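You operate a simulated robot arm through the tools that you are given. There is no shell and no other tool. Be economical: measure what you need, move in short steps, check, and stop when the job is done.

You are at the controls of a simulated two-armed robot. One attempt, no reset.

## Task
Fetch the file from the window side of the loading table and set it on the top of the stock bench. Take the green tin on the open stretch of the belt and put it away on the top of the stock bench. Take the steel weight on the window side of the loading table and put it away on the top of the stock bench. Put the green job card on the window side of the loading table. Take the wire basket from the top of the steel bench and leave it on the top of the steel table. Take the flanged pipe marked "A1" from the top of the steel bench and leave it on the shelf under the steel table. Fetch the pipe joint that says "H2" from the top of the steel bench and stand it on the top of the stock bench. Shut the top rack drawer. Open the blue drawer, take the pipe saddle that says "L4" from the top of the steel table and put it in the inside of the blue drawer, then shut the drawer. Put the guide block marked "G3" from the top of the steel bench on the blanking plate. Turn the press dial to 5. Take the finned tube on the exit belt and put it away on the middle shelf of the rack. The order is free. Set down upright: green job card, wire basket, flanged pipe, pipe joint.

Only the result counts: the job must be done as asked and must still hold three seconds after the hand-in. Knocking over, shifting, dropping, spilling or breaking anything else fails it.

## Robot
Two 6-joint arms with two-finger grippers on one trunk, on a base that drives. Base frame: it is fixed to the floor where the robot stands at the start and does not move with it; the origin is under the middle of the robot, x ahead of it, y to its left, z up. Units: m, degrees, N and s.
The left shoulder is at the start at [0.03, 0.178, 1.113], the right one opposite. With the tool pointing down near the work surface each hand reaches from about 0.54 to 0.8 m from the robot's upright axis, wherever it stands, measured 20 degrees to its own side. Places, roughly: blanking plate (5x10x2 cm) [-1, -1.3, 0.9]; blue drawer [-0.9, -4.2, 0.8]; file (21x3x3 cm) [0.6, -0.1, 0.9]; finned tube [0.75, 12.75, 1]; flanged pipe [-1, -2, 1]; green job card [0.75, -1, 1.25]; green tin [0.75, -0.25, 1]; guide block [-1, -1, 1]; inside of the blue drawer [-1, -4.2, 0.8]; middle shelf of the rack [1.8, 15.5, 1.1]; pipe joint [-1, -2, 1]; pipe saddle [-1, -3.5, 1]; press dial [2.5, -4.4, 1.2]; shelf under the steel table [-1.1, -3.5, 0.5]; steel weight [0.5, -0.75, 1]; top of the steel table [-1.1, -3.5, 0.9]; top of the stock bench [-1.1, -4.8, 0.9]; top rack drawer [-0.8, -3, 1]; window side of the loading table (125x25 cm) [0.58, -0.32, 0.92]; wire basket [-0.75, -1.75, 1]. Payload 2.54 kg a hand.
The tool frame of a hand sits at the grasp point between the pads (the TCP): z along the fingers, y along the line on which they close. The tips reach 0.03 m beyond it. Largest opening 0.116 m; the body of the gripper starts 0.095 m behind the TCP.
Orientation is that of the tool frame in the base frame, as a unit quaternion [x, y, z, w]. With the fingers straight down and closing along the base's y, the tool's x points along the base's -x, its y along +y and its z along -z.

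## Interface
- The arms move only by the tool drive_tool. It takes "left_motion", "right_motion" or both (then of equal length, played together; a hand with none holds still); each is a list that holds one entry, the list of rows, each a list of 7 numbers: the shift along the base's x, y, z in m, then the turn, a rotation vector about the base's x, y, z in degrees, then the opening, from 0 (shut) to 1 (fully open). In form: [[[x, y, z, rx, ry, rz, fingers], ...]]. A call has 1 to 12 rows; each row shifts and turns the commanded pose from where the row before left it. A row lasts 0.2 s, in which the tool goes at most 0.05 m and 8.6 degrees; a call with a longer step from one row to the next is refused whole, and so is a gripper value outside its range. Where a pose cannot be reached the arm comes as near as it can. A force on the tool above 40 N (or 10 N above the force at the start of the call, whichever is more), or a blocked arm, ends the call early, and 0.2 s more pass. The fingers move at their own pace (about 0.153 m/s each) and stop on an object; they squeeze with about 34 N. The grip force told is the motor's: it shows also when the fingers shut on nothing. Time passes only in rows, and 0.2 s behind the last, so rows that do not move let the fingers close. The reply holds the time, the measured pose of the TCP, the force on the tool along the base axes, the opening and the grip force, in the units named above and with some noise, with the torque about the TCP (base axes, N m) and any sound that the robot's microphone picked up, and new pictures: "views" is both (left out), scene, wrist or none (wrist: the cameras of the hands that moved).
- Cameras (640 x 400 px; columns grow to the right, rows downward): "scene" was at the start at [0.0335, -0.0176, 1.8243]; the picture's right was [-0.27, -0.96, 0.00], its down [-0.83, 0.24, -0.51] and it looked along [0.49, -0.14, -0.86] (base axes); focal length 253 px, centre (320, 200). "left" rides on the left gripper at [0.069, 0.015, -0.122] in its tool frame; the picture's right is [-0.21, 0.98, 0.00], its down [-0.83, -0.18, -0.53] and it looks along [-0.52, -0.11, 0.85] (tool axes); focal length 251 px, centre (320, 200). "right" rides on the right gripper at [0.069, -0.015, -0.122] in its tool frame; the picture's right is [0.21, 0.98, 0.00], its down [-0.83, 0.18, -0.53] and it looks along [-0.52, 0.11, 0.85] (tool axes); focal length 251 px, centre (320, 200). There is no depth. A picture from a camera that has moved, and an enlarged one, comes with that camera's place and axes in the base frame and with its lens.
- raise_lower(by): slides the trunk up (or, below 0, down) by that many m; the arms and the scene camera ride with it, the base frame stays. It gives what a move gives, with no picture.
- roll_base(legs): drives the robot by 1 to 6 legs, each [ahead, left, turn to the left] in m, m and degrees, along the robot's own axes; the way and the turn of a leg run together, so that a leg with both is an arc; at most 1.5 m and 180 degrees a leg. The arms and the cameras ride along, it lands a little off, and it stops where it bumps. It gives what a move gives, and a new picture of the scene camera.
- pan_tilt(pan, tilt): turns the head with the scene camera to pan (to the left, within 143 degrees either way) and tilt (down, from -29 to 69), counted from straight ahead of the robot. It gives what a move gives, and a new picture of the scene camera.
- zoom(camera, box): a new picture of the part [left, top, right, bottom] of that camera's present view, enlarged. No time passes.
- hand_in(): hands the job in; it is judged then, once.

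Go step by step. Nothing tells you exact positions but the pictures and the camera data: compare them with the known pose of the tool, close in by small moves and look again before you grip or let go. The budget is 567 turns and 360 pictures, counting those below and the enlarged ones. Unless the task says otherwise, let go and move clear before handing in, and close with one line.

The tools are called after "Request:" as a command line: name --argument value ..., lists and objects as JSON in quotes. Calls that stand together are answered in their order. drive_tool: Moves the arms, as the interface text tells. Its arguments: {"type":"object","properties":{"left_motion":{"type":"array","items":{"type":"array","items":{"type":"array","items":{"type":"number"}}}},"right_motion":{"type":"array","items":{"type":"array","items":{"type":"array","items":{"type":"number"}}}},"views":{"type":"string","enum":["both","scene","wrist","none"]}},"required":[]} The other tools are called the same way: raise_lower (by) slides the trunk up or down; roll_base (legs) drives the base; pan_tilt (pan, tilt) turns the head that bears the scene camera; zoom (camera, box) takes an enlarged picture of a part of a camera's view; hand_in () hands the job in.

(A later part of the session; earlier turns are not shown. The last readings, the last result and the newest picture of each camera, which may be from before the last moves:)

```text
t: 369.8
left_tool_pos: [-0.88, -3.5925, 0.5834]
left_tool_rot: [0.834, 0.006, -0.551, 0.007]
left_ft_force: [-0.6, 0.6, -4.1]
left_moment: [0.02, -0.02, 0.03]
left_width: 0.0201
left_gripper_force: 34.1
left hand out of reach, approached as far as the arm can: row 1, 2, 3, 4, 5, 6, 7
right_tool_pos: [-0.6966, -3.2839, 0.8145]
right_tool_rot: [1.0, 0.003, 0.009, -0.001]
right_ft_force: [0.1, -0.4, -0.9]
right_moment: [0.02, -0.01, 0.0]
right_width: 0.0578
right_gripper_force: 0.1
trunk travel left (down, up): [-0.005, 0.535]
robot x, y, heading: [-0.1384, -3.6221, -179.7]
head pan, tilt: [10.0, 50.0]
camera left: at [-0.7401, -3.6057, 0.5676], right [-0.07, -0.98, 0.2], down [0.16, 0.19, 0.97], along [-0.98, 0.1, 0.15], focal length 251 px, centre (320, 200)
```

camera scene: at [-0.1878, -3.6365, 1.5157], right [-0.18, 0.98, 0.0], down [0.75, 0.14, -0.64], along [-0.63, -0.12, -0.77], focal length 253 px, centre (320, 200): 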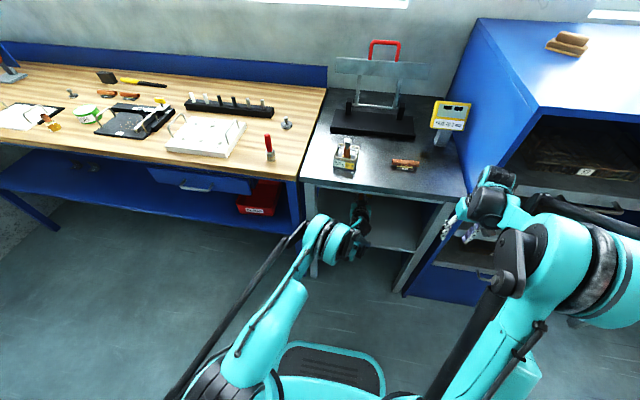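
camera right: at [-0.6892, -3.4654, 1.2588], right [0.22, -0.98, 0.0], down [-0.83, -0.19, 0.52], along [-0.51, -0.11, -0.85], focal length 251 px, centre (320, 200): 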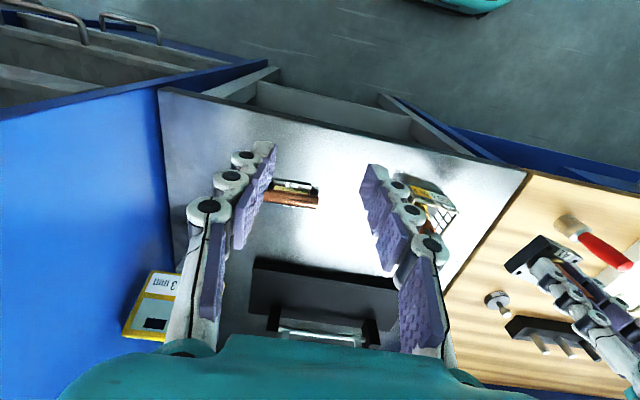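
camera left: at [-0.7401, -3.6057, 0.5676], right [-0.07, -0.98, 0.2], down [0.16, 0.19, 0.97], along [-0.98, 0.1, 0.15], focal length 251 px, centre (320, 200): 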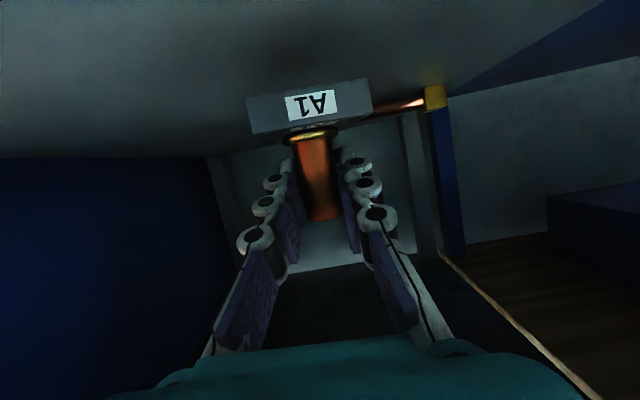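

Request:
roll_base --legs '[[0.09, 0, 0]]'

Request:
drive_tool --left_motion '[[[0.03, 0, 0, 0, 0, 0, 0], [0.03, 0, -0.004, 0, 0, 0, 0], [0.03, 0, -0.006, 0, 0, 0, 0], [0, 0, -0.006, 0, 0, 0, 0], [0, 0, -0.006, 0, 0, 0, 0]]]' --views "none"

```text
t: 370.9
left_tool_pos: [-0.9381, -3.5918, 0.583]
left_tool_rot: [0.835, 0.007, -0.55, 0.008]
left_ft_force: [-0.1, -0.8, -3.2]
left_moment: [0.01, -0.02, -0.02]
left_width: 0.0202
left_gripper_force: 33.5
right_tool_pos: [-0.7519, -3.2843, 0.8149]
right_tool_rot: [1.0, 0.0, 0.013, -0.001]
right_ft_force: [1.3, 0.4, -0.1]
right_moment: [0.01, 0.17, 0.0]
right_width: 0.058
right_gripper_force: 0.0
trunk travel left (down, up): [-0.005, 0.535]
robot x, y, heading: [-0.1938, -3.6234, -179.6]
head pan, tilt: [10.0, 50.0]
stopped in leg 1: the force on the tool passed its limit at 103 N (the readings are from after the stop); the commanded pose is now the measured one
camera scene: at [-0.2449, -3.637, 1.5159], right [-0.18, 0.98, 0.0], down [0.75, 0.14, -0.64], along [-0.63, -0.12, -0.77], focal length 253 px, centre (320, 200)
```

scene: 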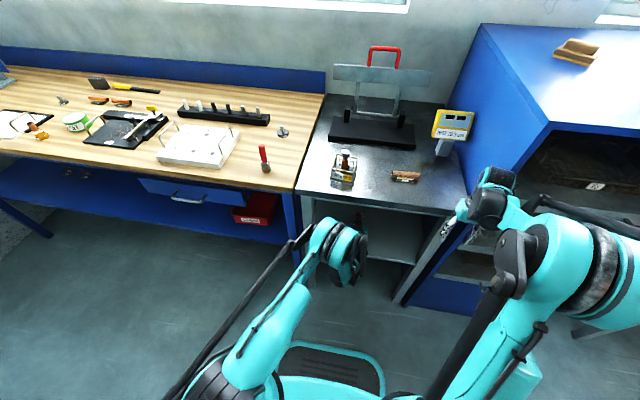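

```text
t: 372.1
left_tool_pos: [-0.9211, -3.5676, 0.5814]
left_tool_rot: [0.835, 0.006, -0.551, 0.007]
left_ft_force: [-0.3, 0.0, -4.8]
left_moment: [0.05, -0.04, -0.02]
left_width: 0.0201
left_gripper_force: 33.9
left hand out of reach, approached as far as the arm can: row 1, 2, 3, 4, 5
right_tool_pos: [-0.7511, -3.2834, 0.8131]
right_tool_rot: [1.0, -0.001, 0.014, -0.003]
right_ft_force: [0.6, 0.1, 0.3]
right_moment: [0.02, 0.12, -0.07]
right_width: 0.0579
right_gripper_force: 0.0
trunk travel left (down, up): [-0.005, 0.535]
robot x, y, heading: [-0.1945, -3.6223, -179.7]
head pan, tilt: [10.0, 50.0]
```

The right hand bumped the table leg, and the left arm can't go lower here. I back out, slide right so the left arm works on its own side, and lift the right hand out of the way.

Request:
roll_base --legs '[[-0.12, 0, 0], [-0.13, 0, 0]]'

Request:
drive_tool --left_motion '[[[0, -0.02, 0.01, 0, 0, 0, 0], [0, -0.03, 0.01, 0, 0, 0, 0], [0, -0.03, 0.0, 0, 0, 0, 0], [0, -0.03, 0, 0, 0, 0, 0], [0, -0.03, 0, 0, 0, 0, 0], [0, -0.03, 0, 0, 0, 0, 0], [0, -0.03, 0, 0, 0, 0, 0]]]' --right_motion '[[[0, 0, 0.03, 0, 0, 0, 0.5], [0, 0, 0.04, 0, 0, 0, 0.5], [0, 0, 0.04, 0, 0, 0, 0.5], [0, 0, 0.04, 0, 0, 0, 0.5], [0, 0, 0.04, 0, 0, 0, 0.5], [0, 0, 0.04, 0, 0, 0, 0.5], [0, 0, 0.04, 0, 0, 0, 0.5]]]' --views "scene"

```text
t: 374.2
left_tool_pos: [-0.6682, -3.5658, 0.5823]
left_tool_rot: [0.835, 0.006, -0.55, 0.007]
left_ft_force: [0.6, -0.3, -2.4]
left_moment: [-0.01, 0.03, -0.03]
left_width: 0.0201
left_gripper_force: 33.5
right_tool_pos: [-0.4988, -3.2817, 0.8139]
right_tool_rot: [1.0, -0.001, 0.013, -0.002]
right_ft_force: [0.1, -0.3, -0.2]
right_moment: [-0.02, 0.02, 0.02]
right_width: 0.0581
right_gripper_force: 0.0
trunk travel left (down, up): [-0.005, 0.535]
robot x, y, heading: [0.0521, -3.6251, -179.4]
head pan, tilt: [10.0, 50.0]
camera scene: at [0.007, -3.6353, 1.5159], right [-0.18, 0.98, 0.0], down [0.75, 0.14, -0.64], along [-0.63, -0.12, -0.77], focal length 253 px, centre (320, 200)
```

scene: 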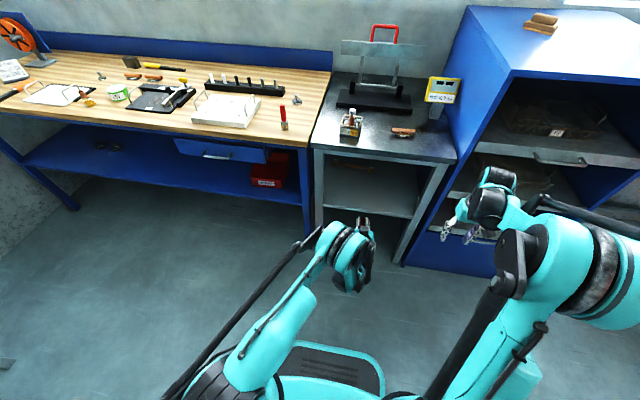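

```text
t: 375.8
left_tool_pos: [-0.7196, -3.7497, 0.6109]
left_tool_rot: [0.835, 0.005, -0.55, 0.007]
left_ft_force: [-0.5, -0.2, -3.7]
left_moment: [-0.01, -0.04, 0.0]
left_width: 0.0202
left_gripper_force: 33.7
left hand out of reach, approached as far as the arm can: row 1, 2, 3, 4, 5, 6, 7
right_tool_pos: [-0.4987, -3.2817, 1.0849]
right_tool_rot: [1.0, -0.001, 0.013, -0.002]
right_ft_force: [0.5, -0.3, -0.7]
right_moment: [0.0, -0.02, -0.01]
right_width: 0.0578
right_gripper_force: 0.0
trunk travel left (down, up): [-0.005, 0.535]
robot x, y, heading: [0.0555, -3.6243, -179.7]
head pan, tilt: [10.0, 50.0]
camera scene: at [0.006, -3.6359, 1.5158], right [-0.18, 0.98, 0.0], down [0.75, 0.14, -0.64], along [-0.63, -0.12, -0.77], focal length 253 px, centre (320, 200)
```

scene: 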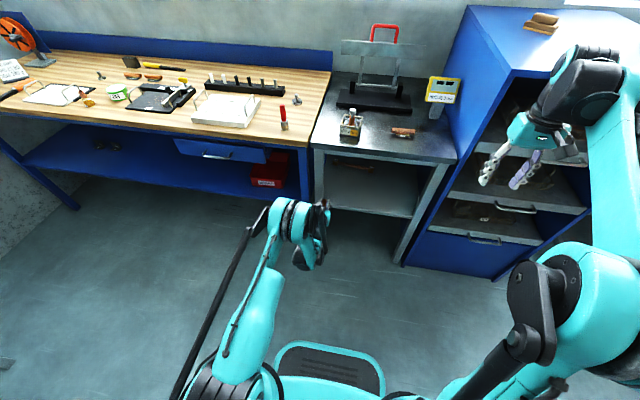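

The tilted pose bottoms out before the shelf. I'll go back up, set A1 on the steel table again and regrip it at a steeper (≈40°) tilt.

Request:
raise_lower --by 0.39

Request:
drive_tool --left_motion '[[[-0.03, -0.005, 0, 0, 0, 0, 0], [-0.03, -0.01, 0, 0, 0, 0, 0], [0, 0, 0, 0, 0, 0, 0]]]' --views "wrist"

```text
t: 379.5
left_tool_pos: [-0.7188, -3.7491, 1.0022]
left_tool_rot: [0.835, 0.006, -0.55, 0.007]
left_ft_force: [-0.2, 0.7, -4.1]
left_moment: [-0.03, 0.02, 0.01]
left_width: 0.0203
left_gripper_force: 33.9
right_tool_pos: [-0.4987, -3.2818, 1.4738]
right_tool_rot: [1.0, -0.001, 0.014, -0.002]
right_ft_force: [-1.0, -0.2, -0.4]
right_moment: [-0.01, -0.02, 0.01]
right_width: 0.0582
right_gripper_force: 0.0
trunk travel left (down, up): [-0.395, 0.145]
robot x, y, heading: [0.0534, -3.624, -179.5]
head pan, tilt: [10.0, 50.0]
```

```text
t: 380.3
left_tool_pos: [-0.7786, -3.7646, 1.0024]
left_tool_rot: [0.836, 0.005, -0.549, 0.007]
left_ft_force: [-0.4, -0.3, -3.9]
left_moment: [-0.01, -0.04, 0.04]
left_width: 0.0202
left_gripper_force: 33.9
right_tool_pos: [-0.4985, -3.282, 1.4754]
right_tool_rot: [1.0, -0.001, 0.013, -0.002]
right_ft_force: [0.1, 0.0, -1.1]
right_moment: [-0.01, -0.01, 0.0]
right_width: 0.0582
right_gripper_force: 0.1
trunk travel left (down, up): [-0.395, 0.145]
robot x, y, heading: [0.0556, -3.6218, -179.8]
head pan, tilt: [10.0, 50.0]
camera left: at [-0.6381, -3.7779, 0.9863], right [-0.07, -0.98, 0.2], down [0.16, 0.19, 0.97], along [-0.98, 0.1, 0.14], focal length 251 px, centre (320, 200)
```

left: 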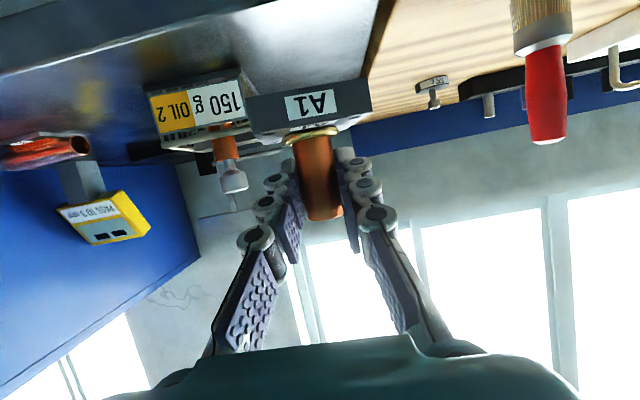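

Request:
drive_tool --left_motion '[[[0, -0.013, 0, 0, 0, 0, 0], [0, 0, 0, 0, 0, 0, 0]]]' --views "none"

Request:
roll_base --legs '[[0.065, 0, 0]]'

Request:
raise_lower --by -0.045

Request:
drive_tool --left_motion '[[[0, 0, -0.003, 0, 0, 0, 0], [0, 0, -0.004, 0, 0, 0, 0], [0, 0, -0.004, 0, 0, 0, 0], [0, 0, -0.004, 0, 0, 0, 0]]]' --views "wrist"

```text
t: 380.9
left_tool_pos: [-0.7774, -3.7764, 1.0005]
left_tool_rot: [0.835, 0.005, -0.55, 0.006]
left_ft_force: [-0.4, -0.4, -3.8]
left_moment: [0.04, -0.01, 0.02]
left_width: 0.0202
left_gripper_force: 34.2
right_tool_pos: [-0.4993, -3.281, 1.4744]
right_tool_rot: [1.0, -0.001, 0.013, -0.001]
right_ft_force: [-0.5, 1.2, -0.9]
right_moment: [-0.02, 0.01, -0.01]
right_width: 0.0582
right_gripper_force: 0.0
trunk travel left (down, up): [-0.395, 0.145]
robot x, y, heading: [0.0531, -3.6222, -179.5]
head pan, tilt: [10.0, 50.0]
```

```text
t: 381.9
left_tool_pos: [-0.8425, -3.7786, 1.0005]
left_tool_rot: [0.835, 0.006, -0.549, 0.007]
left_ft_force: [-0.8, 0.1, -4.0]
left_moment: [-0.01, 0.03, -0.02]
left_width: 0.02
left_gripper_force: 33.5
right_tool_pos: [-0.5638, -3.2818, 1.4737]
right_tool_rot: [1.0, -0.001, 0.013, -0.001]
right_ft_force: [-0.5, 0.4, -0.6]
right_moment: [0.0, -0.02, -0.04]
right_width: 0.0581
right_gripper_force: 0.1
trunk travel left (down, up): [-0.395, 0.145]
robot x, y, heading: [-0.0093, -3.6223, -179.7]
head pan, tilt: [10.0, 50.0]
camera scene: at [-0.0596, -3.6359, 1.9058], right [-0.18, 0.98, 0.0], down [0.75, 0.14, -0.64], along [-0.63, -0.12, -0.77], focal length 253 px, centre (320, 200)
```

scene: 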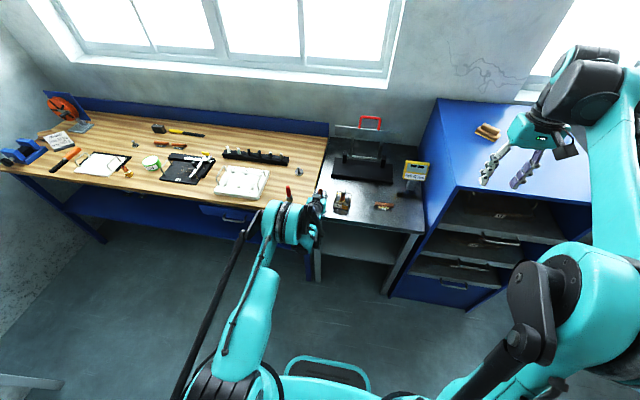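

```text
t: 382.8
left_tool_pos: [-0.8418, -3.7789, 0.9571]
left_tool_rot: [0.835, 0.005, -0.55, 0.006]
left_ft_force: [0.0, 0.0, -3.3]
left_moment: [-0.02, -0.06, 0.0]
left_width: 0.0203
left_gripper_force: 34.3
right_tool_pos: [-0.5625, -3.282, 1.4286]
right_tool_rot: [1.0, -0.001, 0.013, -0.003]
right_ft_force: [0.6, -0.4, 0.0]
right_moment: [-0.01, 0.04, 0.0]
right_width: 0.0578
right_gripper_force: 0.0
trunk travel left (down, up): [-0.35, 0.19]
robot x, y, heading: [-0.0094, -3.6235, -179.5]
head pan, tilt: [10.0, 50.0]
```

```text
t: 383.8
left_tool_pos: [-0.8409, -3.7796, 0.9459]
left_tool_rot: [0.834, 0.005, -0.552, 0.006]
left_ft_force: [-7.3, -2.9, 25.8]
left_moment: [0.17, 0.3, -0.02]
left_width: 0.0208
left_gripper_force: 34.4
right_tool_pos: [-0.5597, -3.283, 1.4306]
right_tool_rot: [1.0, -0.001, 0.012, -0.001]
right_ft_force: [1.2, -0.4, -0.3]
right_moment: [-0.01, -0.02, -0.04]
right_width: 0.0581
right_gripper_force: 0.1
trunk travel left (down, up): [-0.35, 0.19]
robot x, y, heading: [-0.0104, -3.6224, -179.4]
head pan, tilt: [10.0, 50.0]
camera left: at [-0.7013, -3.7921, 0.93], right [-0.07, -0.98, 0.2], down [0.17, 0.19, 0.97], along [-0.98, 0.1, 0.15], focal length 251 px, centre (320, 200)
```

left: 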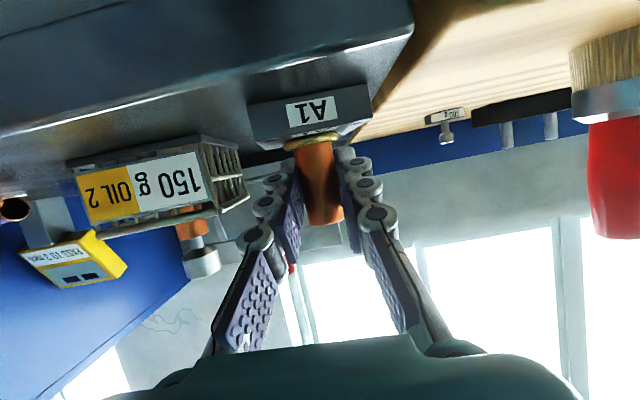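

Request:
drive_tool --left_motion '[[[0, 0, 0.001, 0, 0, 0, 0.4], [0, 0, 0, 0, 0, 0, 0.4], [0.037, 0, 0.012, 0, 0, 0, 0.4], [0.04, 0, 0.018, 0, 0, 0, 0.4], [0.02, 0, 0.03, 0, -7, 0, 0.4], [0, 0, 0.02, 0, -7, 0, 0.4], [0, 0, 0.0, 0, -7, 0, 0.4], [0, 0, 0.0, 0, -6, 0, 0.4]]]' --views "wrist"

```text
t: 385.6
left_tool_pos: [-0.76, -3.777, 1.0269]
left_tool_rot: [0.941, 0.004, -0.338, 0.008]
left_ft_force: [-0.3, -0.7, 0.2]
left_moment: [-0.02, -0.02, 0.0]
left_width: 0.0462
left_gripper_force: 0.0
left hand out of reach, approached as far as the arm can: row 4
right_tool_pos: [-0.5636, -3.2825, 1.4304]
right_tool_rot: [1.0, -0.001, 0.012, -0.002]
right_ft_force: [0.0, -0.7, 0.1]
right_moment: [-0.02, 0.0, 0.02]
right_width: 0.0581
right_gripper_force: 0.0
trunk travel left (down, up): [-0.35, 0.19]
robot x, y, heading: [-0.0103, -3.624, -179.7]
head pan, tilt: [10.0, 50.0]
camera left: at [-0.6283, -3.7906, 1.0768], right [-0.15, -0.98, 0.15], down [-0.3, 0.19, 0.94], along [-0.94, 0.1, -0.32], focal length 251 px, centre (320, 200)
```

left: 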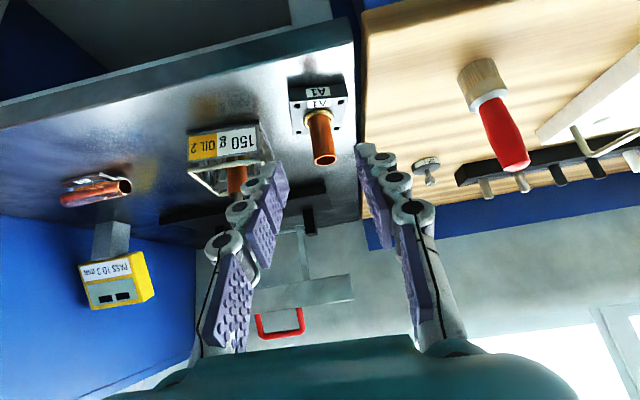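

Request:
drive_tool --left_motion '[[[-0.03, -0.002, -0.03, 0, 0, 0, 0.4], [-0.03, 0, -0.03, 0, 0, 0, 0.4], [-0.023, 0, -0.024, 0, 0, 0, 0.4], [0, 0, 0, 0, 0, 0, 0.4]]]' --views "wrist"

```text
t: 386.6
left_tool_pos: [-0.8443, -3.78, 0.9475]
left_tool_rot: [0.94, 0.004, -0.342, 0.008]
left_ft_force: [-7.2, -0.3, 17.2]
left_moment: [0.44, 0.37, 0.07]
left_width: 0.0451
left_gripper_force: 0.0
right_tool_pos: [-0.5613, -3.282, 1.4311]
right_tool_rot: [1.0, -0.002, 0.012, -0.001]
right_ft_force: [0.2, -0.1, 0.3]
right_moment: [0.03, 0.03, 0.0]
right_width: 0.0581
right_gripper_force: 0.1
trunk travel left (down, up): [-0.35, 0.19]
robot x, y, heading: [-0.0131, -3.6244, -179.7]
head pan, tilt: [10.0, 50.0]
camera left: at [-0.7123, -3.7923, 0.9943], right [-0.15, -0.98, 0.15], down [-0.29, 0.19, 0.94], along [-0.94, 0.1, -0.31], focal length 251 px, centre (320, 200)
```

left: 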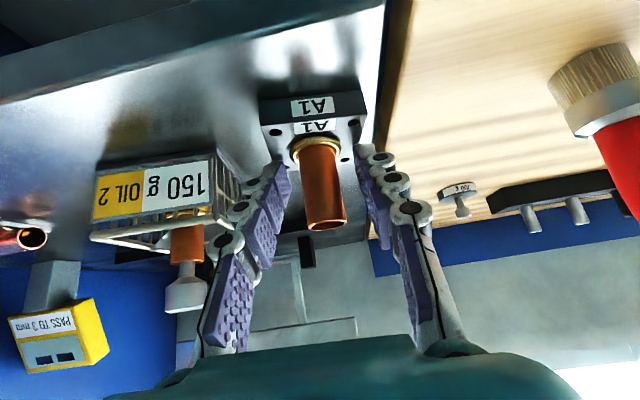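

Request:
drive_tool --left_motion '[[[0.002, 0, 0.004, 0, 0, 0, 0.4], [0, 0, 0, 0, 0, 0, 0.1], [0, 0, 0, 0, 0, 0, 0], [0, 0, 0, 0, 0, 0, 0], [0, 0, 0.03, 0, 0, 0, 0], [0, 0, 0.03, 0, 0, 0, 0]]]' --views "wrist"

```text
t: 388.0
left_tool_pos: [-0.843, -3.7813, 1.0076]
left_tool_rot: [0.941, 0.003, -0.34, 0.007]
left_ft_force: [-0.1, -0.2, -3.9]
left_moment: [0.01, -0.01, 0.03]
left_width: 0.0208
left_gripper_force: 34.0
right_tool_pos: [-0.5627, -3.2826, 1.4294]
right_tool_rot: [1.0, -0.001, 0.013, -0.001]
right_ft_force: [-0.8, -0.6, -0.4]
right_moment: [-0.02, 0.0, 0.02]
right_width: 0.0583
right_gripper_force: 0.1
trunk travel left (down, up): [-0.35, 0.19]
robot x, y, heading: [-0.01, -3.6217, -179.5]
head pan, tilt: [10.0, 50.0]
camera left: at [-0.7101, -3.7934, 1.0571], right [-0.15, -0.98, 0.15], down [-0.3, 0.19, 0.94], along [-0.94, 0.1, -0.32], focal length 251 px, centre (320, 200)
```

left: 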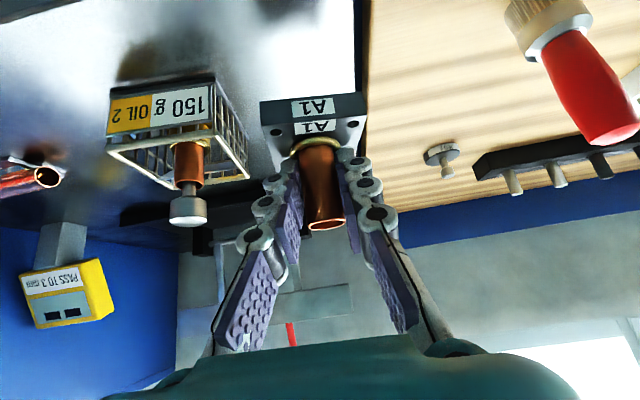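

A1 held at about 40° tilt. Backing, sliding a little right, and lowering the trunk again with the right hand kept high.

Request:
roll_base --legs '[[-0.14, 0, 0], [0, -0.15, 0]]'

Request:
raise_lower --by -0.18

Request:
raise_lower --by -0.17

Request:
drive_tool --left_motion '[[[0, 0, -0.02, 0, 0, 0, 0], [0, 0, -0.02, 0, 0, 0, 0], [0, 0, 0, 0, 0, 0, 0]]]' --views "wrist"

```text
t: 390.3
left_tool_pos: [-0.7051, -3.6311, 1.0063]
left_tool_rot: [0.941, 0.005, -0.34, 0.009]
left_ft_force: [-0.3, -0.5, -3.4]
left_moment: [0.0, -0.06, 0.0]
left_width: 0.0209
left_gripper_force: 34.0
right_tool_pos: [-0.4278, -3.133, 1.4296]
right_tool_rot: [1.0, 0.0, 0.013, -0.001]
right_ft_force: [0.6, 0.2, -0.6]
right_moment: [-0.01, 0.0, 0.0]
right_width: 0.0581
right_gripper_force: 0.1
trunk travel left (down, up): [-0.35, 0.19]
robot x, y, heading: [0.1244, -3.4721, -179.8]
head pan, tilt: [10.0, 50.0]
camera scene: at [0.0774, -3.4853, 1.8608], right [-0.18, 0.98, 0.0], down [0.75, 0.14, -0.64], along [-0.63, -0.12, -0.77], focal length 253 px, centre (320, 200)
```

scene: 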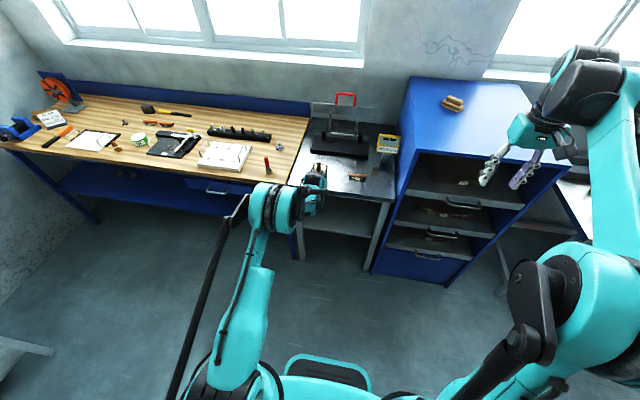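

```text
t: 392.3
left_tool_pos: [-0.7053, -3.6311, 0.8282]
left_tool_rot: [0.94, 0.005, -0.34, 0.008]
left_ft_force: [0.2, -0.1, -4.9]
left_moment: [-0.01, -0.04, 0.02]
left_width: 0.0206
left_gripper_force: 33.9
right_tool_pos: [-0.4274, -3.1339, 1.2497]
right_tool_rot: [1.0, 0.0, 0.013, -0.002]
right_ft_force: [1.0, 0.6, -0.2]
right_moment: [-0.02, 0.05, -0.01]
right_width: 0.0577
right_gripper_force: 0.0
trunk travel left (down, up): [-0.17, 0.37]
robot x, y, heading: [0.1255, -3.472, -179.6]
head pan, tilt: [10.0, 50.0]
```

```text
t: 394.2
left_tool_pos: [-0.7048, -3.6309, 0.6577]
left_tool_rot: [0.941, 0.006, -0.339, 0.009]
left_ft_force: [-0.2, -0.7, -4.2]
left_moment: [-0.02, -0.02, -0.02]
left_width: 0.0206
left_gripper_force: 33.8
right_tool_pos: [-0.4268, -3.1321, 1.0798]
right_tool_rot: [1.0, 0.0, 0.014, -0.001]
right_ft_force: [0.2, -0.5, 0.4]
right_moment: [0.02, 0.0, -0.03]
right_width: 0.0581
right_gripper_force: 0.2
trunk travel left (down, up): [0.0, 0.54]
robot x, y, heading: [0.1236, -3.4724, -179.5]
head pan, tilt: [10.0, 50.0]
```

```text
t: 395.0
left_tool_pos: [-0.706, -3.631, 0.6178]
left_tool_rot: [0.941, 0.006, -0.339, 0.008]
left_ft_force: [-0.4, -0.3, -3.5]
left_moment: [-0.03, 0.01, -0.01]
left_width: 0.0206
left_gripper_force: 34.2
right_tool_pos: [-0.4272, -3.1333, 1.0792]
right_tool_rot: [1.0, 0.0, 0.013, -0.002]
right_ft_force: [-0.9, 0.0, -0.1]
right_moment: [-0.05, 0.03, 0.02]
right_width: 0.0582
right_gripper_force: 0.1
trunk travel left (down, up): [0.0, 0.54]
robot x, y, heading: [0.129, -3.4729, -179.7]
head pan, tilt: [10.0, 50.0]
camera left: at [-0.5738, -3.645, 0.6661], right [-0.15, -0.98, 0.15], down [-0.3, 0.19, 0.94], along [-0.94, 0.1, -0.32], focal length 251 px, centre (320, 200)
```

left: 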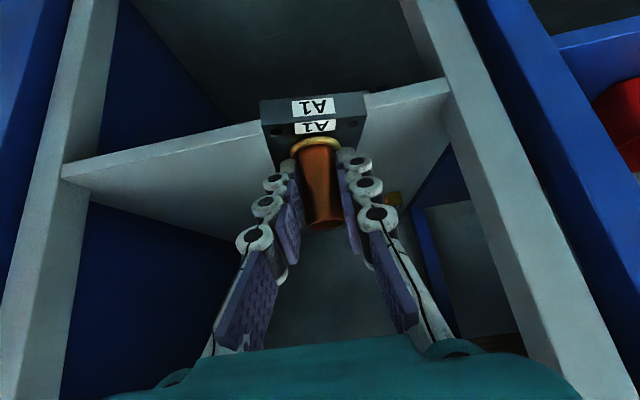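

Request:
roll_base --legs '[[0.17, 0, 0]]'

Request:
drive_tool --left_motion '[[[0, 0, -0.02, 0, 0, 0, 0], [0, 0, -0.015, 0, 0, 0, 0], [0, 0, -0.006, 0, 0, 0, 0], [0, 0, -0.006, 0, 0, 0, 0]]]' --views "wrist"

```text
t: 396.5
left_tool_pos: [-0.8756, -3.6335, 0.6161]
left_tool_rot: [0.941, 0.005, -0.339, 0.008]
left_ft_force: [-0.5, 0.5, -3.6]
left_moment: [0.0, -0.02, 0.04]
left_width: 0.0204
left_gripper_force: 34.2
right_tool_pos: [-0.5993, -3.1358, 1.078]
right_tool_rot: [1.0, 0.0, 0.014, -0.002]
right_ft_force: [0.0, 0.2, 0.3]
right_moment: [0.0, -0.05, -0.01]
right_width: 0.0579
right_gripper_force: 0.1
trunk travel left (down, up): [0.0, 0.54]
robot x, y, heading: [-0.0424, -3.4751, -179.4]
head pan, tilt: [10.0, 50.0]
camera scene: at [-0.0932, -3.4868, 1.5108], right [-0.18, 0.98, 0.0], down [0.75, 0.14, -0.64], along [-0.63, -0.12, -0.77], focal length 253 px, centre (320, 200)
```

scene: 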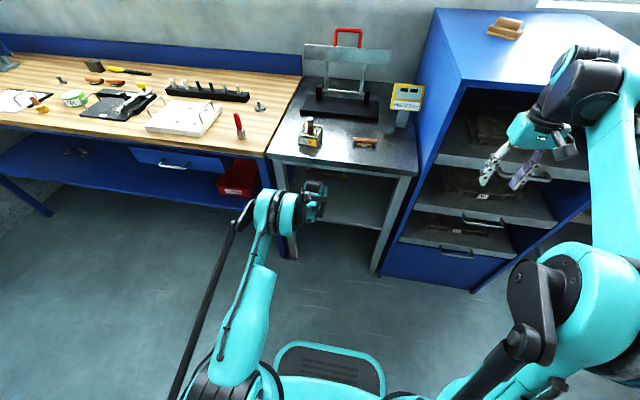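

```text
t: 397.5
left_tool_pos: [-0.8752, -3.6332, 0.5712]
left_tool_rot: [0.94, 0.005, -0.34, 0.008]
left_ft_force: [-0.4, -0.8, -3.8]
left_moment: [0.04, -0.02, 0.0]
left_width: 0.0206
left_gripper_force: 34.2
right_tool_pos: [-0.5966, -3.1364, 1.079]
right_tool_rot: [1.0, 0.0, 0.013, -0.001]
right_ft_force: [-0.3, 0.2, 0.0]
right_moment: [-0.01, -0.01, 0.01]
right_width: 0.058
right_gripper_force: 0.0
trunk travel left (down, up): [0.0, 0.54]
robot x, y, heading: [-0.0452, -3.476, -179.6]
head pan, tilt: [10.0, 50.0]
camera left: at [-0.7438, -3.6467, 0.6189], right [-0.15, -0.98, 0.15], down [-0.3, 0.19, 0.94], along [-0.94, 0.1, -0.32], focal length 251 px, centre (320, 200)
```

left: 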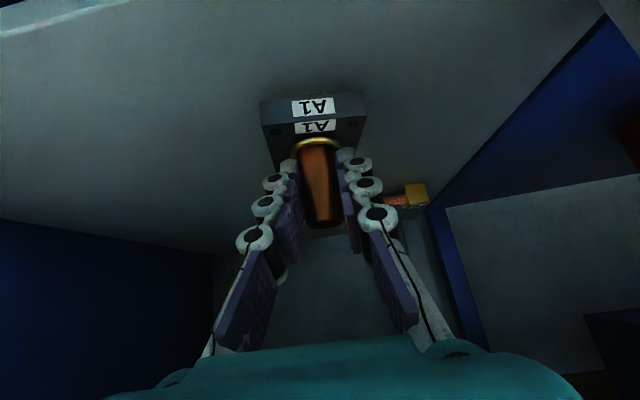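

Now it goes low enough. Continuing down in small steps to contact.

Request:
drive_tool --left_motion '[[[0, 0, -0.005, 0, 0, 0, 0], [0, 0, -0.005, 0, 0, 0, 0], [0, 0, -0.005, 0, 0, 0, 0], [0, 0, -0.005, 0, 0, 0, 0], [0, 0, -0.005, 0, 0, 0, 0], [0, 0, -0.005, 0, 0, 0, 0], [0, 0, -0.005, 0, 0, 0, 0]]]' --views "none"

```text
t: 399.0
left_tool_pos: [-0.8754, -3.6336, 0.5465]
left_tool_rot: [0.938, 0.006, -0.345, 0.008]
left_ft_force: [4.6, -0.8, 21.8]
left_moment: [0.53, -0.57, -0.04]
left_width: 0.0208
left_gripper_force: 34.1
left hand out of reach, approached as far as the arm can: row 7
right_tool_pos: [-0.5946, -3.1349, 1.0805]
right_tool_rot: [1.0, 0.001, 0.012, -0.001]
right_ft_force: [-0.1, -0.3, -0.1]
right_moment: [0.03, -0.01, 0.0]
right_width: 0.0583
right_gripper_force: 0.1
trunk travel left (down, up): [0.0, 0.54]
robot x, y, heading: [-0.0456, -3.4759, -179.6]
head pan, tilt: [10.0, 50.0]
stopped in row 7 (left hand): the force on the tool passed its limit at 44 N (the readings are from after the stop); the commanded pose is now the measured one
```

A1 touches the shelf. Releasing and withdrawing along the finger axis.

Request:
drive_tool --left_motion '[[[0, 0, 0.001, 0, 0, 0, 0.4], [0, 0, 0, 0, 0, 0, 0.4], [0.019, 0, 0.023, 0, 0, 0, 0.4], [0.026, 0, 0.03, 0, 0, 0, 0.4], [0.026, 0, 0.03, 0, 0, 0, 0.4]]]' --views "wrist"

```text
t: 400.2
left_tool_pos: [-0.8032, -3.6343, 0.6269]
left_tool_rot: [0.939, 0.006, -0.344, 0.008]
left_ft_force: [0.5, -0.3, -0.1]
left_moment: [-0.05, 0.01, 0.01]
left_width: 0.0466
left_gripper_force: 0.0
right_tool_pos: [-0.5968, -3.1339, 1.0787]
right_tool_rot: [1.0, 0.0, 0.012, -0.002]
right_ft_force: [0.2, 0.4, 0.3]
right_moment: [-0.01, 0.01, 0.04]
right_width: 0.0577
right_gripper_force: 0.0
trunk travel left (down, up): [0.0, 0.54]
robot x, y, heading: [-0.0428, -3.4743, -179.6]
head pan, tilt: [10.0, 50.0]
camera left: at [-0.6718, -3.6469, 0.6758], right [-0.15, -0.98, 0.15], down [-0.29, 0.19, 0.94], along [-0.95, 0.1, -0.31], focal length 251 px, centre (320, 200)
```

left: 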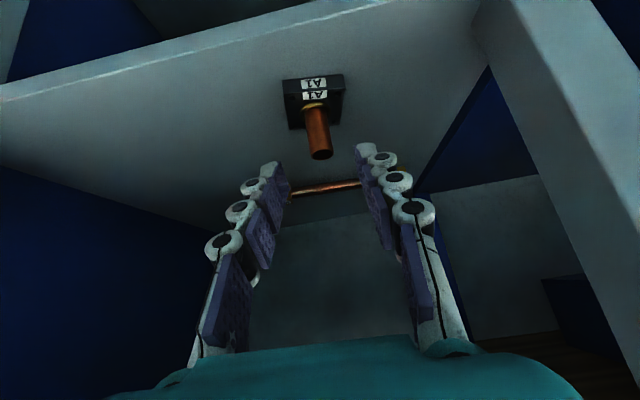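

A1 stands upright on the shelf. Backing out, raising the trunk and levelling the left hand.

Request:
roll_base --legs '[[-0.1, 0, 0]]'

Request:
raise_lower --by 0.325

Request:
drive_tool --left_motion '[[[0.01, 0, 0.02, 0, -8, 0, 1], [0.01, 0, 0.02, 0, -8, 0, 1], [0.01, 0, 0.03, 0, -8, 0, 1], [0, 0, 0.03, 0, -8, 0, 1], [0, -0.02, 0.03, 0, -8, 0, 1], [0, -0.02, 0.03, 0, 0, 0, 1], [0, -0.02, 0.03, 0, 0, 0, 1]]]' --right_motion '[[[0, 0, -0.03, 0, 0, 0, 1], [0, 0, -0.03, 0, 0, 0, 1], [0, 0, -0.03, 0, 0, 0, 1], [0, 0, -0.03, 0, 0, 0, 1], [0, 0, -0.03, 0, 0, 0, 1], [0, 0, -0.03, 0, 0, 0, 1], [0, 0, 0, 0, 0, 0, 1]]]' --views "none"

```text
t: 401.4
left_tool_pos: [-0.7028, -3.6319, 0.6265]
left_tool_rot: [0.939, 0.005, -0.345, 0.008]
left_ft_force: [0.2, -0.1, 1.1]
left_moment: [0.01, 0.0, 0.01]
left_width: 0.0464
left_gripper_force: 0.1
right_tool_pos: [-0.4949, -3.1328, 1.0805]
right_tool_rot: [1.0, 0.0, 0.012, -0.001]
right_ft_force: [0.6, 0.3, 0.3]
right_moment: [-0.01, 0.08, 0.01]
right_width: 0.0579
right_gripper_force: 0.0
trunk travel left (down, up): [0.0, 0.54]
robot x, y, heading: [0.0577, -3.473, -179.3]
head pan, tilt: [10.0, 50.0]
camera scene: at [0.0113, -3.4859, 1.511], right [-0.18, 0.98, 0.0], down [0.75, 0.14, -0.64], along [-0.63, -0.12, -0.77], focal length 253 px, centre (320, 200)
```

scene: 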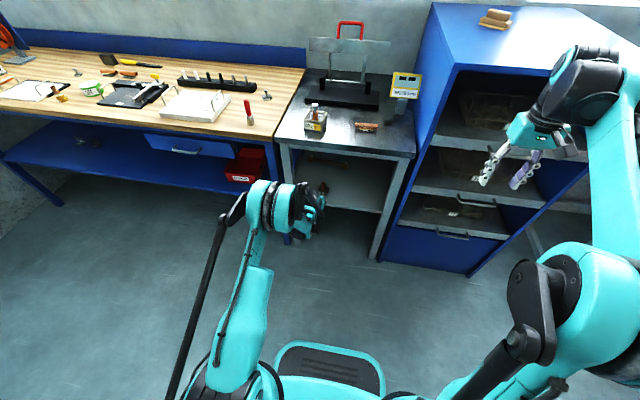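

```text
t: 404.6
left_tool_pos: [-0.7047, -3.6336, 0.9519]
left_tool_rot: [0.939, 0.005, -0.343, 0.008]
left_ft_force: [-0.8, 0.5, -0.7]
left_moment: [-0.01, -0.01, -0.03]
left_width: 0.0464
left_gripper_force: 0.1
right_tool_pos: [-0.4966, -3.1334, 1.4043]
right_tool_rot: [1.0, 0.0, 0.013, -0.002]
right_ft_force: [0.6, -0.2, -0.5]
right_moment: [0.02, 0.0, -0.02]
right_width: 0.0581
right_gripper_force: 0.0
trunk travel left (down, up): [-0.325, 0.215]
robot x, y, heading: [0.0568, -3.4703, -179.5]
head pan, tilt: [10.0, 50.0]
```

```text
t: 406.2
left_tool_pos: [-0.6729, -3.6942, 1.141]
left_tool_rot: [1.0, 0.002, -0.002, 0.009]
left_ft_force: [0.2, -0.5, 0.0]
left_moment: [-0.02, 0.03, -0.03]
left_width: 0.116
left_gripper_force: 0.1
right_tool_pos: [-0.495, -3.1346, 1.2242]
right_tool_rot: [1.0, 0.0, 0.013, -0.002]
right_ft_force: [0.3, -0.2, 0.3]
right_moment: [0.01, 0.01, 0.01]
right_width: 0.116
right_gripper_force: 0.1
trunk travel left (down, up): [-0.325, 0.215]
robot x, y, heading: [0.0589, -3.4754, -179.5]
head pan, tilt: [10.0, 50.0]
```

Request:
roll_base --legs '[[0, 0, -90], [0, 0.25, 0], [1.5, 0, 0], [0.7, 0, 0], [0, 0, 90]]'

Request:
pan_tilt --pan -10 --tilt 50

```text
t: 426.1
left_tool_pos: [-0.9383, -1.4756, 1.1406]
left_tool_rot: [1.0, -0.003, -0.002, 0.01]
left_ft_force: [0.0, 0.3, -0.4]
left_moment: [0.02, -0.02, 0.0]
left_width: 0.1158
left_gripper_force: 0.1
right_tool_pos: [-0.7555, -0.9187, 1.2239]
right_tool_rot: [1.0, -0.005, 0.012, -0.001]
right_ft_force: [0.3, -0.2, -0.8]
right_moment: [0.04, 0.0, 0.01]
right_width: 0.1158
right_gripper_force: 0.0
trunk travel left (down, up): [-0.325, 0.215]
robot x, y, heading: [-0.2054, -1.262, 179.9]
head pan, tilt: [10.0, 50.0]
camera scene: at [-0.2533, -1.2756, 1.8359], right [-0.17, 0.99, 0.0], down [0.75, 0.13, -0.64], along [-0.63, -0.11, -0.77], focal length 253 px, centre (320, 200)
```

scene: 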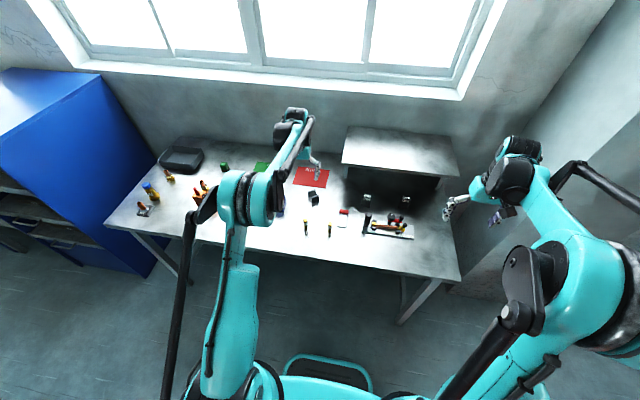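

```text
t: 427.0
left_tool_pos: [-0.9382, -1.4756, 1.1408]
left_tool_rot: [1.0, -0.002, -0.001, 0.009]
left_ft_force: [0.0, 0.8, -0.5]
left_moment: [0.02, -0.01, 0.04]
left_width: 0.1159
left_gripper_force: 0.0
right_tool_pos: [-0.755, -0.919, 1.2239]
right_tool_rot: [1.0, -0.006, 0.014, -0.002]
right_ft_force: [0.6, 0.1, 0.2]
right_moment: [0.01, 0.01, -0.01]
right_width: 0.1162
right_gripper_force: 0.1
trunk travel left (down, up): [-0.325, 0.215]
robot x, y, heading: [-0.2073, -1.2606, 180.0]
head pan, tilt: [-10.0, 50.0]
camera scene: at [-0.2533, -1.2487, 1.8359], right [0.17, 0.98, 0.0], down [0.75, -0.13, -0.64], along [-0.63, 0.11, -0.77], focal length 253 px, centre (320, 200)
```

scene: 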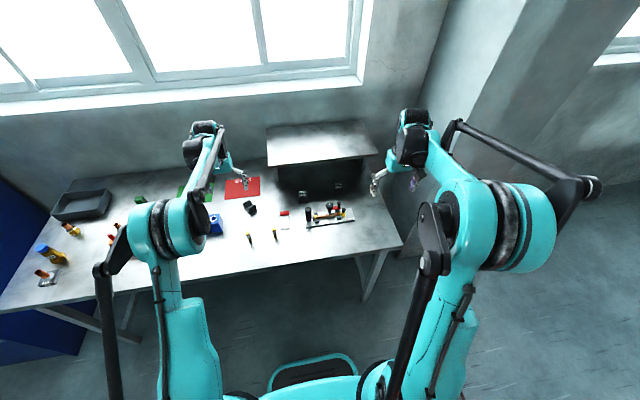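

Request:
zoom --camera "scene" --box '[220, 110, 400, 250]'

Request:
drive_tool --right_motion '[[[0.0, -0.03, 0, 0, 0, 0, 1], [0.0, -0.03, 0, 0, 0, 0, 1]]]' --views "wrist"

```text
2.86 times, centred on (310, 180) of scene
camera zoom: at [-0.2533, -1.2487, 1.8359], right [0.17, 0.98, 0.0], down [0.75, -0.13, -0.64], along [-0.63, 0.11, -0.77], focal length 723 px, centre (349, 257)
```

zoom: 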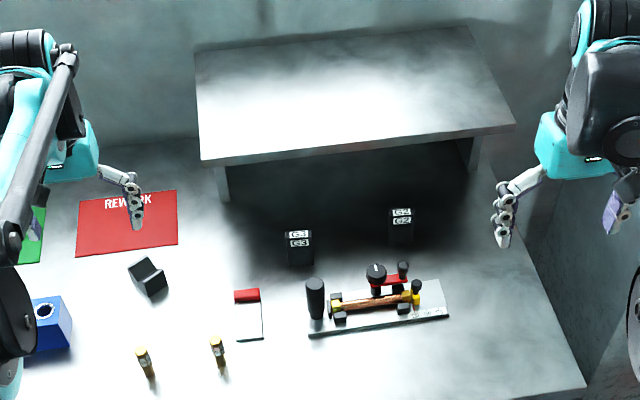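

```text
t: 427.6
left_tool_pos: [-0.9385, -1.4764, 1.1391]
left_tool_rot: [1.0, -0.003, -0.002, 0.01]
left_ft_force: [0.9, 0.3, 0.7]
left_moment: [0.01, -0.01, 0.0]
left_width: 0.1161
left_gripper_force: 0.1
right_tool_pos: [-0.7556, -0.9787, 1.2242]
right_tool_rot: [1.0, -0.006, 0.013, -0.002]
right_ft_force: [0.9, -0.3, 0.6]
right_moment: [0.03, 0.0, -0.02]
right_width: 0.116
right_gripper_force: 0.0
trunk travel left (down, up): [-0.325, 0.215]
robot x, y, heading: [-0.2034, -1.2619, 179.7]
head pan, tilt: [-10.0, 50.0]
camera right: at [-0.689, -0.9653, 1.3502], right [0.2, -0.98, 0.0], down [-0.84, -0.17, 0.51], along [-0.5, -0.11, -0.86], focal length 251 px, centre (320, 200)
```

right: 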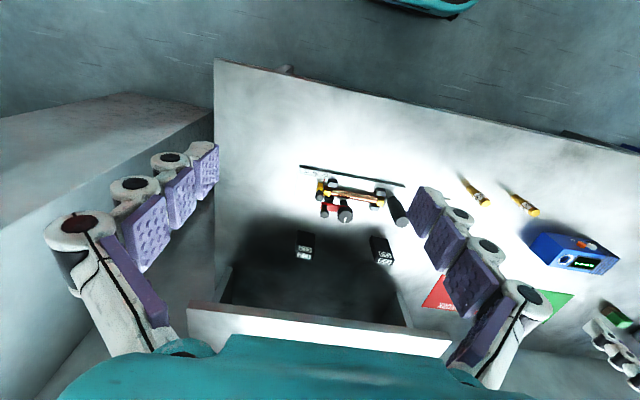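

G3 is the left guide block, just under the canopy's front edge at about (-1.06, -1.20, 0.88); the plate is the thin one with the red end near (-0.95, -1.29). I shift left and tilt the right hand 40°.

Request:
roll_base --legs '[[0, 0.17, 0]]'

Request:
drive_tool --right_motion '[[[-0.01, 0, -0.02, 0, 8, 0, 0.7], [-0.01, 0, -0.03, 0, 8, 0, 0.7], [-0.01, 0, -0.03, 0, 8, 0, 0.7], [-0.01, 0, -0.03, 0, 8, 0, 0.7], [-0.01, 0, -0.03, 0, 8, 0, 0.7], [0, -0.01, -0.03, 0, 0, 0, 0.7]]]' --views "both"

```text
t: 429.0
left_tool_pos: [-0.9383, -1.6439, 1.1401]
left_tool_rot: [1.0, -0.003, -0.002, 0.01]
left_ft_force: [0.1, 0.0, 0.3]
left_moment: [0.06, 0.01, -0.01]
left_width: 0.1163
left_gripper_force: 0.0
right_tool_pos: [-0.7555, -1.148, 1.2242]
right_tool_rot: [1.0, -0.005, 0.013, -0.001]
right_ft_force: [0.2, -0.2, 0.2]
right_moment: [0.05, 0.01, 0.0]
right_width: 0.116
right_gripper_force: 0.0
trunk travel left (down, up): [-0.325, 0.215]
robot x, y, heading: [-0.2063, -1.4322, 179.7]
head pan, tilt: [-10.0, 50.0]
camera scene: at [-0.2536, -1.4182, 1.8359], right [0.18, 0.98, 0.0], down [0.75, -0.13, -0.64], along [-0.63, 0.11, -0.77], focal length 253 px, centre (320, 200)
```

scene: 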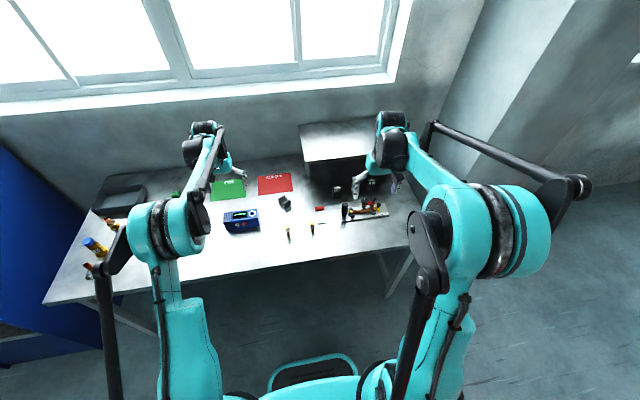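

```text
t: 430.4
left_tool_pos: [-0.9389, -1.6435, 1.1402]
left_tool_rot: [1.0, -0.003, -0.002, 0.009]
left_ft_force: [0.0, -1.1, -0.8]
left_moment: [0.02, -0.04, -0.02]
left_width: 0.1162
left_gripper_force: 0.0
right_tool_pos: [-0.8068, -1.1583, 1.0541]
right_tool_rot: [0.944, -0.005, -0.331, 0.0]
right_ft_force: [-0.1, 0.6, -0.3]
right_moment: [-0.01, 0.05, -0.03]
right_width: 0.0812
right_gripper_force: 0.0
trunk travel left (down, up): [-0.325, 0.215]
robot x, y, heading: [-0.209, -1.4335, 179.8]
head pan, tilt: [-10.0, 50.0]
camera scene: at [-0.2547, -1.4175, 1.8358], right [0.18, 0.98, 0.0], down [0.75, -0.13, -0.64], along [-0.63, 0.11, -0.77], focal length 253 px, centre (320, 200)
camera right: at [-0.6762, -1.1437, 1.1088], right [0.16, -0.98, -0.13], down [-0.31, -0.17, 0.93], along [-0.94, -0.11, -0.34], focal length 251 px, centre (320, 200)
```

scene: 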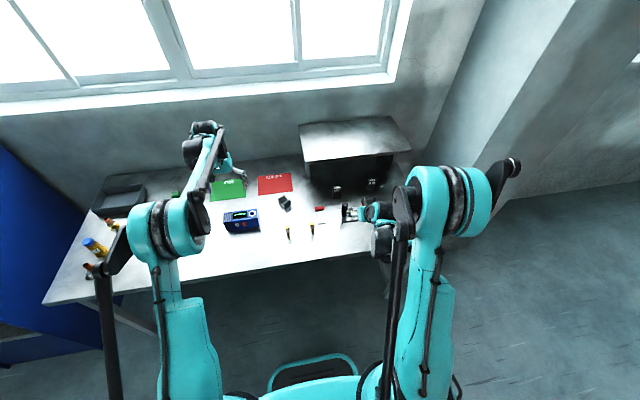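
right: 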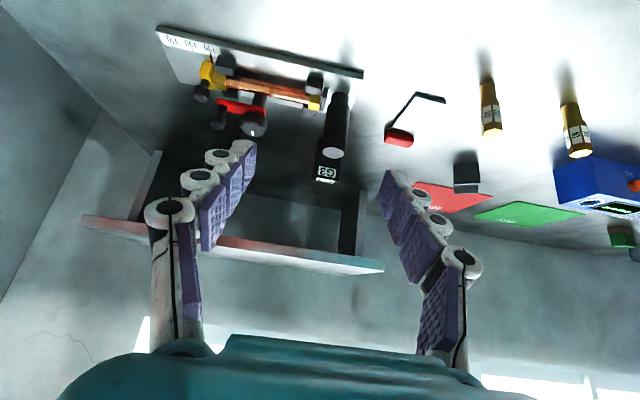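

Request:
zoom --camera "right" --box '[240, 60, 480, 240]'

Request:
zoom --camera "scene" --box '[280, 160, 400, 250]'

```text
2.22 times, centred on (360, 150) of right
camera zoom: at [-0.6762, -1.1437, 1.1088], right [0.16, -0.98, -0.13], down [-0.31, -0.17, 0.93], along [-0.94, -0.11, -0.34], focal length 559 px, centre (231, 311)
```

zoom: 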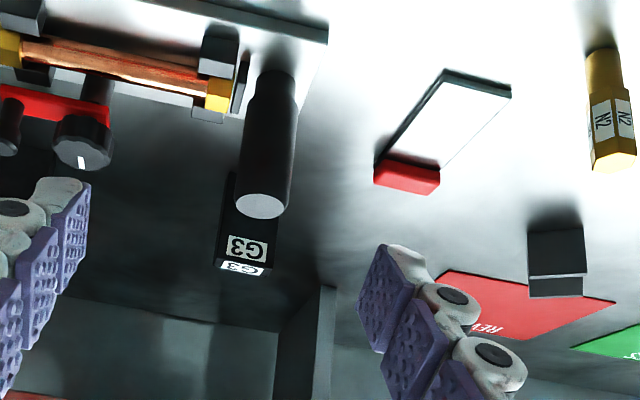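

```text
4.44 times, centred on (340, 205) of scene
camera zoom: at [-0.2547, -1.4175, 1.8358], right [0.18, 0.98, 0.0], down [0.75, -0.13, -0.64], along [-0.63, 0.11, -0.77], focal length 1124 px, centre (231, 178)
```

zoom: 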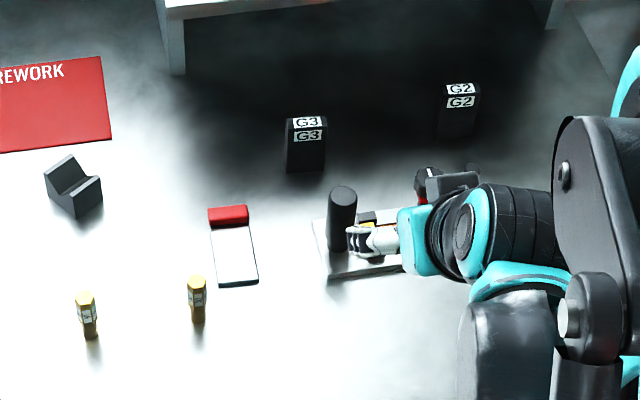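

The jig's black post stands right in front of G3 where the wrist camera would pass. I try flipping the hand 180° about its axis so the camera is on the upper side.

Request:
drive_tool --right_motion '[[[0.01, 0, 0.02, -5.4, 0, -6.4, 0.7], [0.01, 0, 0.02, -5.4, 0, -6.4, 0.7], [0, 0, 0.02, -5.4, 0, -6.4, 0.7], [0, 0, 0, -5.4, 0, -6.4, 0.7], [0, 0, 0, -5.4, 0, -6.4, 0.7], [0, 0, 0, -5.4, 0, -6.4, 0.7], [0, 0, 0, -5.4, 0, -6.4, 0.7], [0, 0, 0, -5.4, 0, -6.4, 0.7], [0, 0, 0, -5.4, 0, -6.4, 0.7], [0, 0, 0, -5.4, 0, -6.4, 0.7], [0, 0, 0, -5.4, 0, -6.4, 0.7], [0, 0, 0, -5.4, 0, -6.4, 0.7]]]' --views "none"

```text
t: 433.0
left_tool_pos: [-0.9388, -1.6444, 1.1398]
left_tool_rot: [1.0, -0.003, -0.002, 0.009]
left_ft_force: [-0.2, 0.5, 0.0]
left_moment: [0.0, 0.01, -0.02]
left_width: 0.1162
left_gripper_force: 0.0
right_tool_pos: [-0.7856, -1.1564, 1.1146]
right_tool_rot: [-0.599, 0.722, 0.208, -0.275]
right_ft_force: [0.2, -0.6, -0.4]
right_moment: [0.0, -0.05, 0.02]
right_width: 0.0815
right_gripper_force: 0.1
trunk travel left (down, up): [-0.325, 0.215]
robot x, y, heading: [-0.2077, -1.4303, 179.9]
head pan, tilt: [-10.0, 50.0]
```

Request:
drive_tool --right_motion '[[[0, 0, 0, -4.97, 0, -6.21, 0.7], [0, 0, 0, -4.97, 0, -6.21, 0.7], [0, 0, 0, -4.97, 0, -6.21, 0.7], [0, 0, 0, -4.97, 0, -6.21, 0.7], [0, 0, 0, -4.97, 0, -6.21, 0.7], [0, 0, 0, -4.97, 0, -6.21, 0.7], [0, 0, 0, -4.97, 0, -6.21, 0.7], [0, 0, 0, -4.97, 0, -6.21, 0.7], [0, 0, 0, -4.97, 0, -6.21, 0.7], [0, 0, 0, -4.97, 0, -6.21, 0.7]]]' --views "wrist"

```text
t: 435.2
left_tool_pos: [-0.9393, -1.6439, 1.1403]
left_tool_rot: [1.0, -0.003, -0.001, 0.01]
left_ft_force: [-0.5, -0.3, -0.6]
left_moment: [0.0, -0.02, -0.01]
left_width: 0.1161
left_gripper_force: 0.0
right_tool_pos: [-0.7857, -1.1569, 1.1153]
right_tool_rot: [0.01, 0.938, 0.009, -0.347]
right_ft_force: [0.6, -0.4, -1.0]
right_moment: [-0.01, 0.02, 0.0]
right_width: 0.0812
right_gripper_force: 0.1
trunk travel left (down, up): [-0.325, 0.215]
robot x, y, heading: [-0.2084, -1.4322, 179.8]
head pan, tilt: [-10.0, 50.0]
camera right: at [-0.7595, -1.1743, 1.2541], right [-0.14, 0.98, 0.15], down [0.98, 0.16, -0.13], along [-0.15, 0.13, -0.98], focal length 251 px, centre (320, 200)
```

right: 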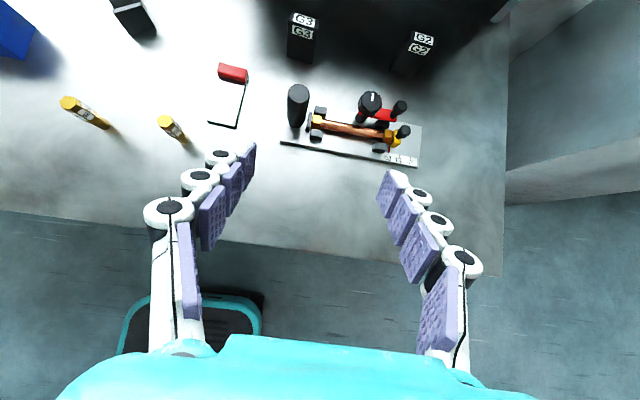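

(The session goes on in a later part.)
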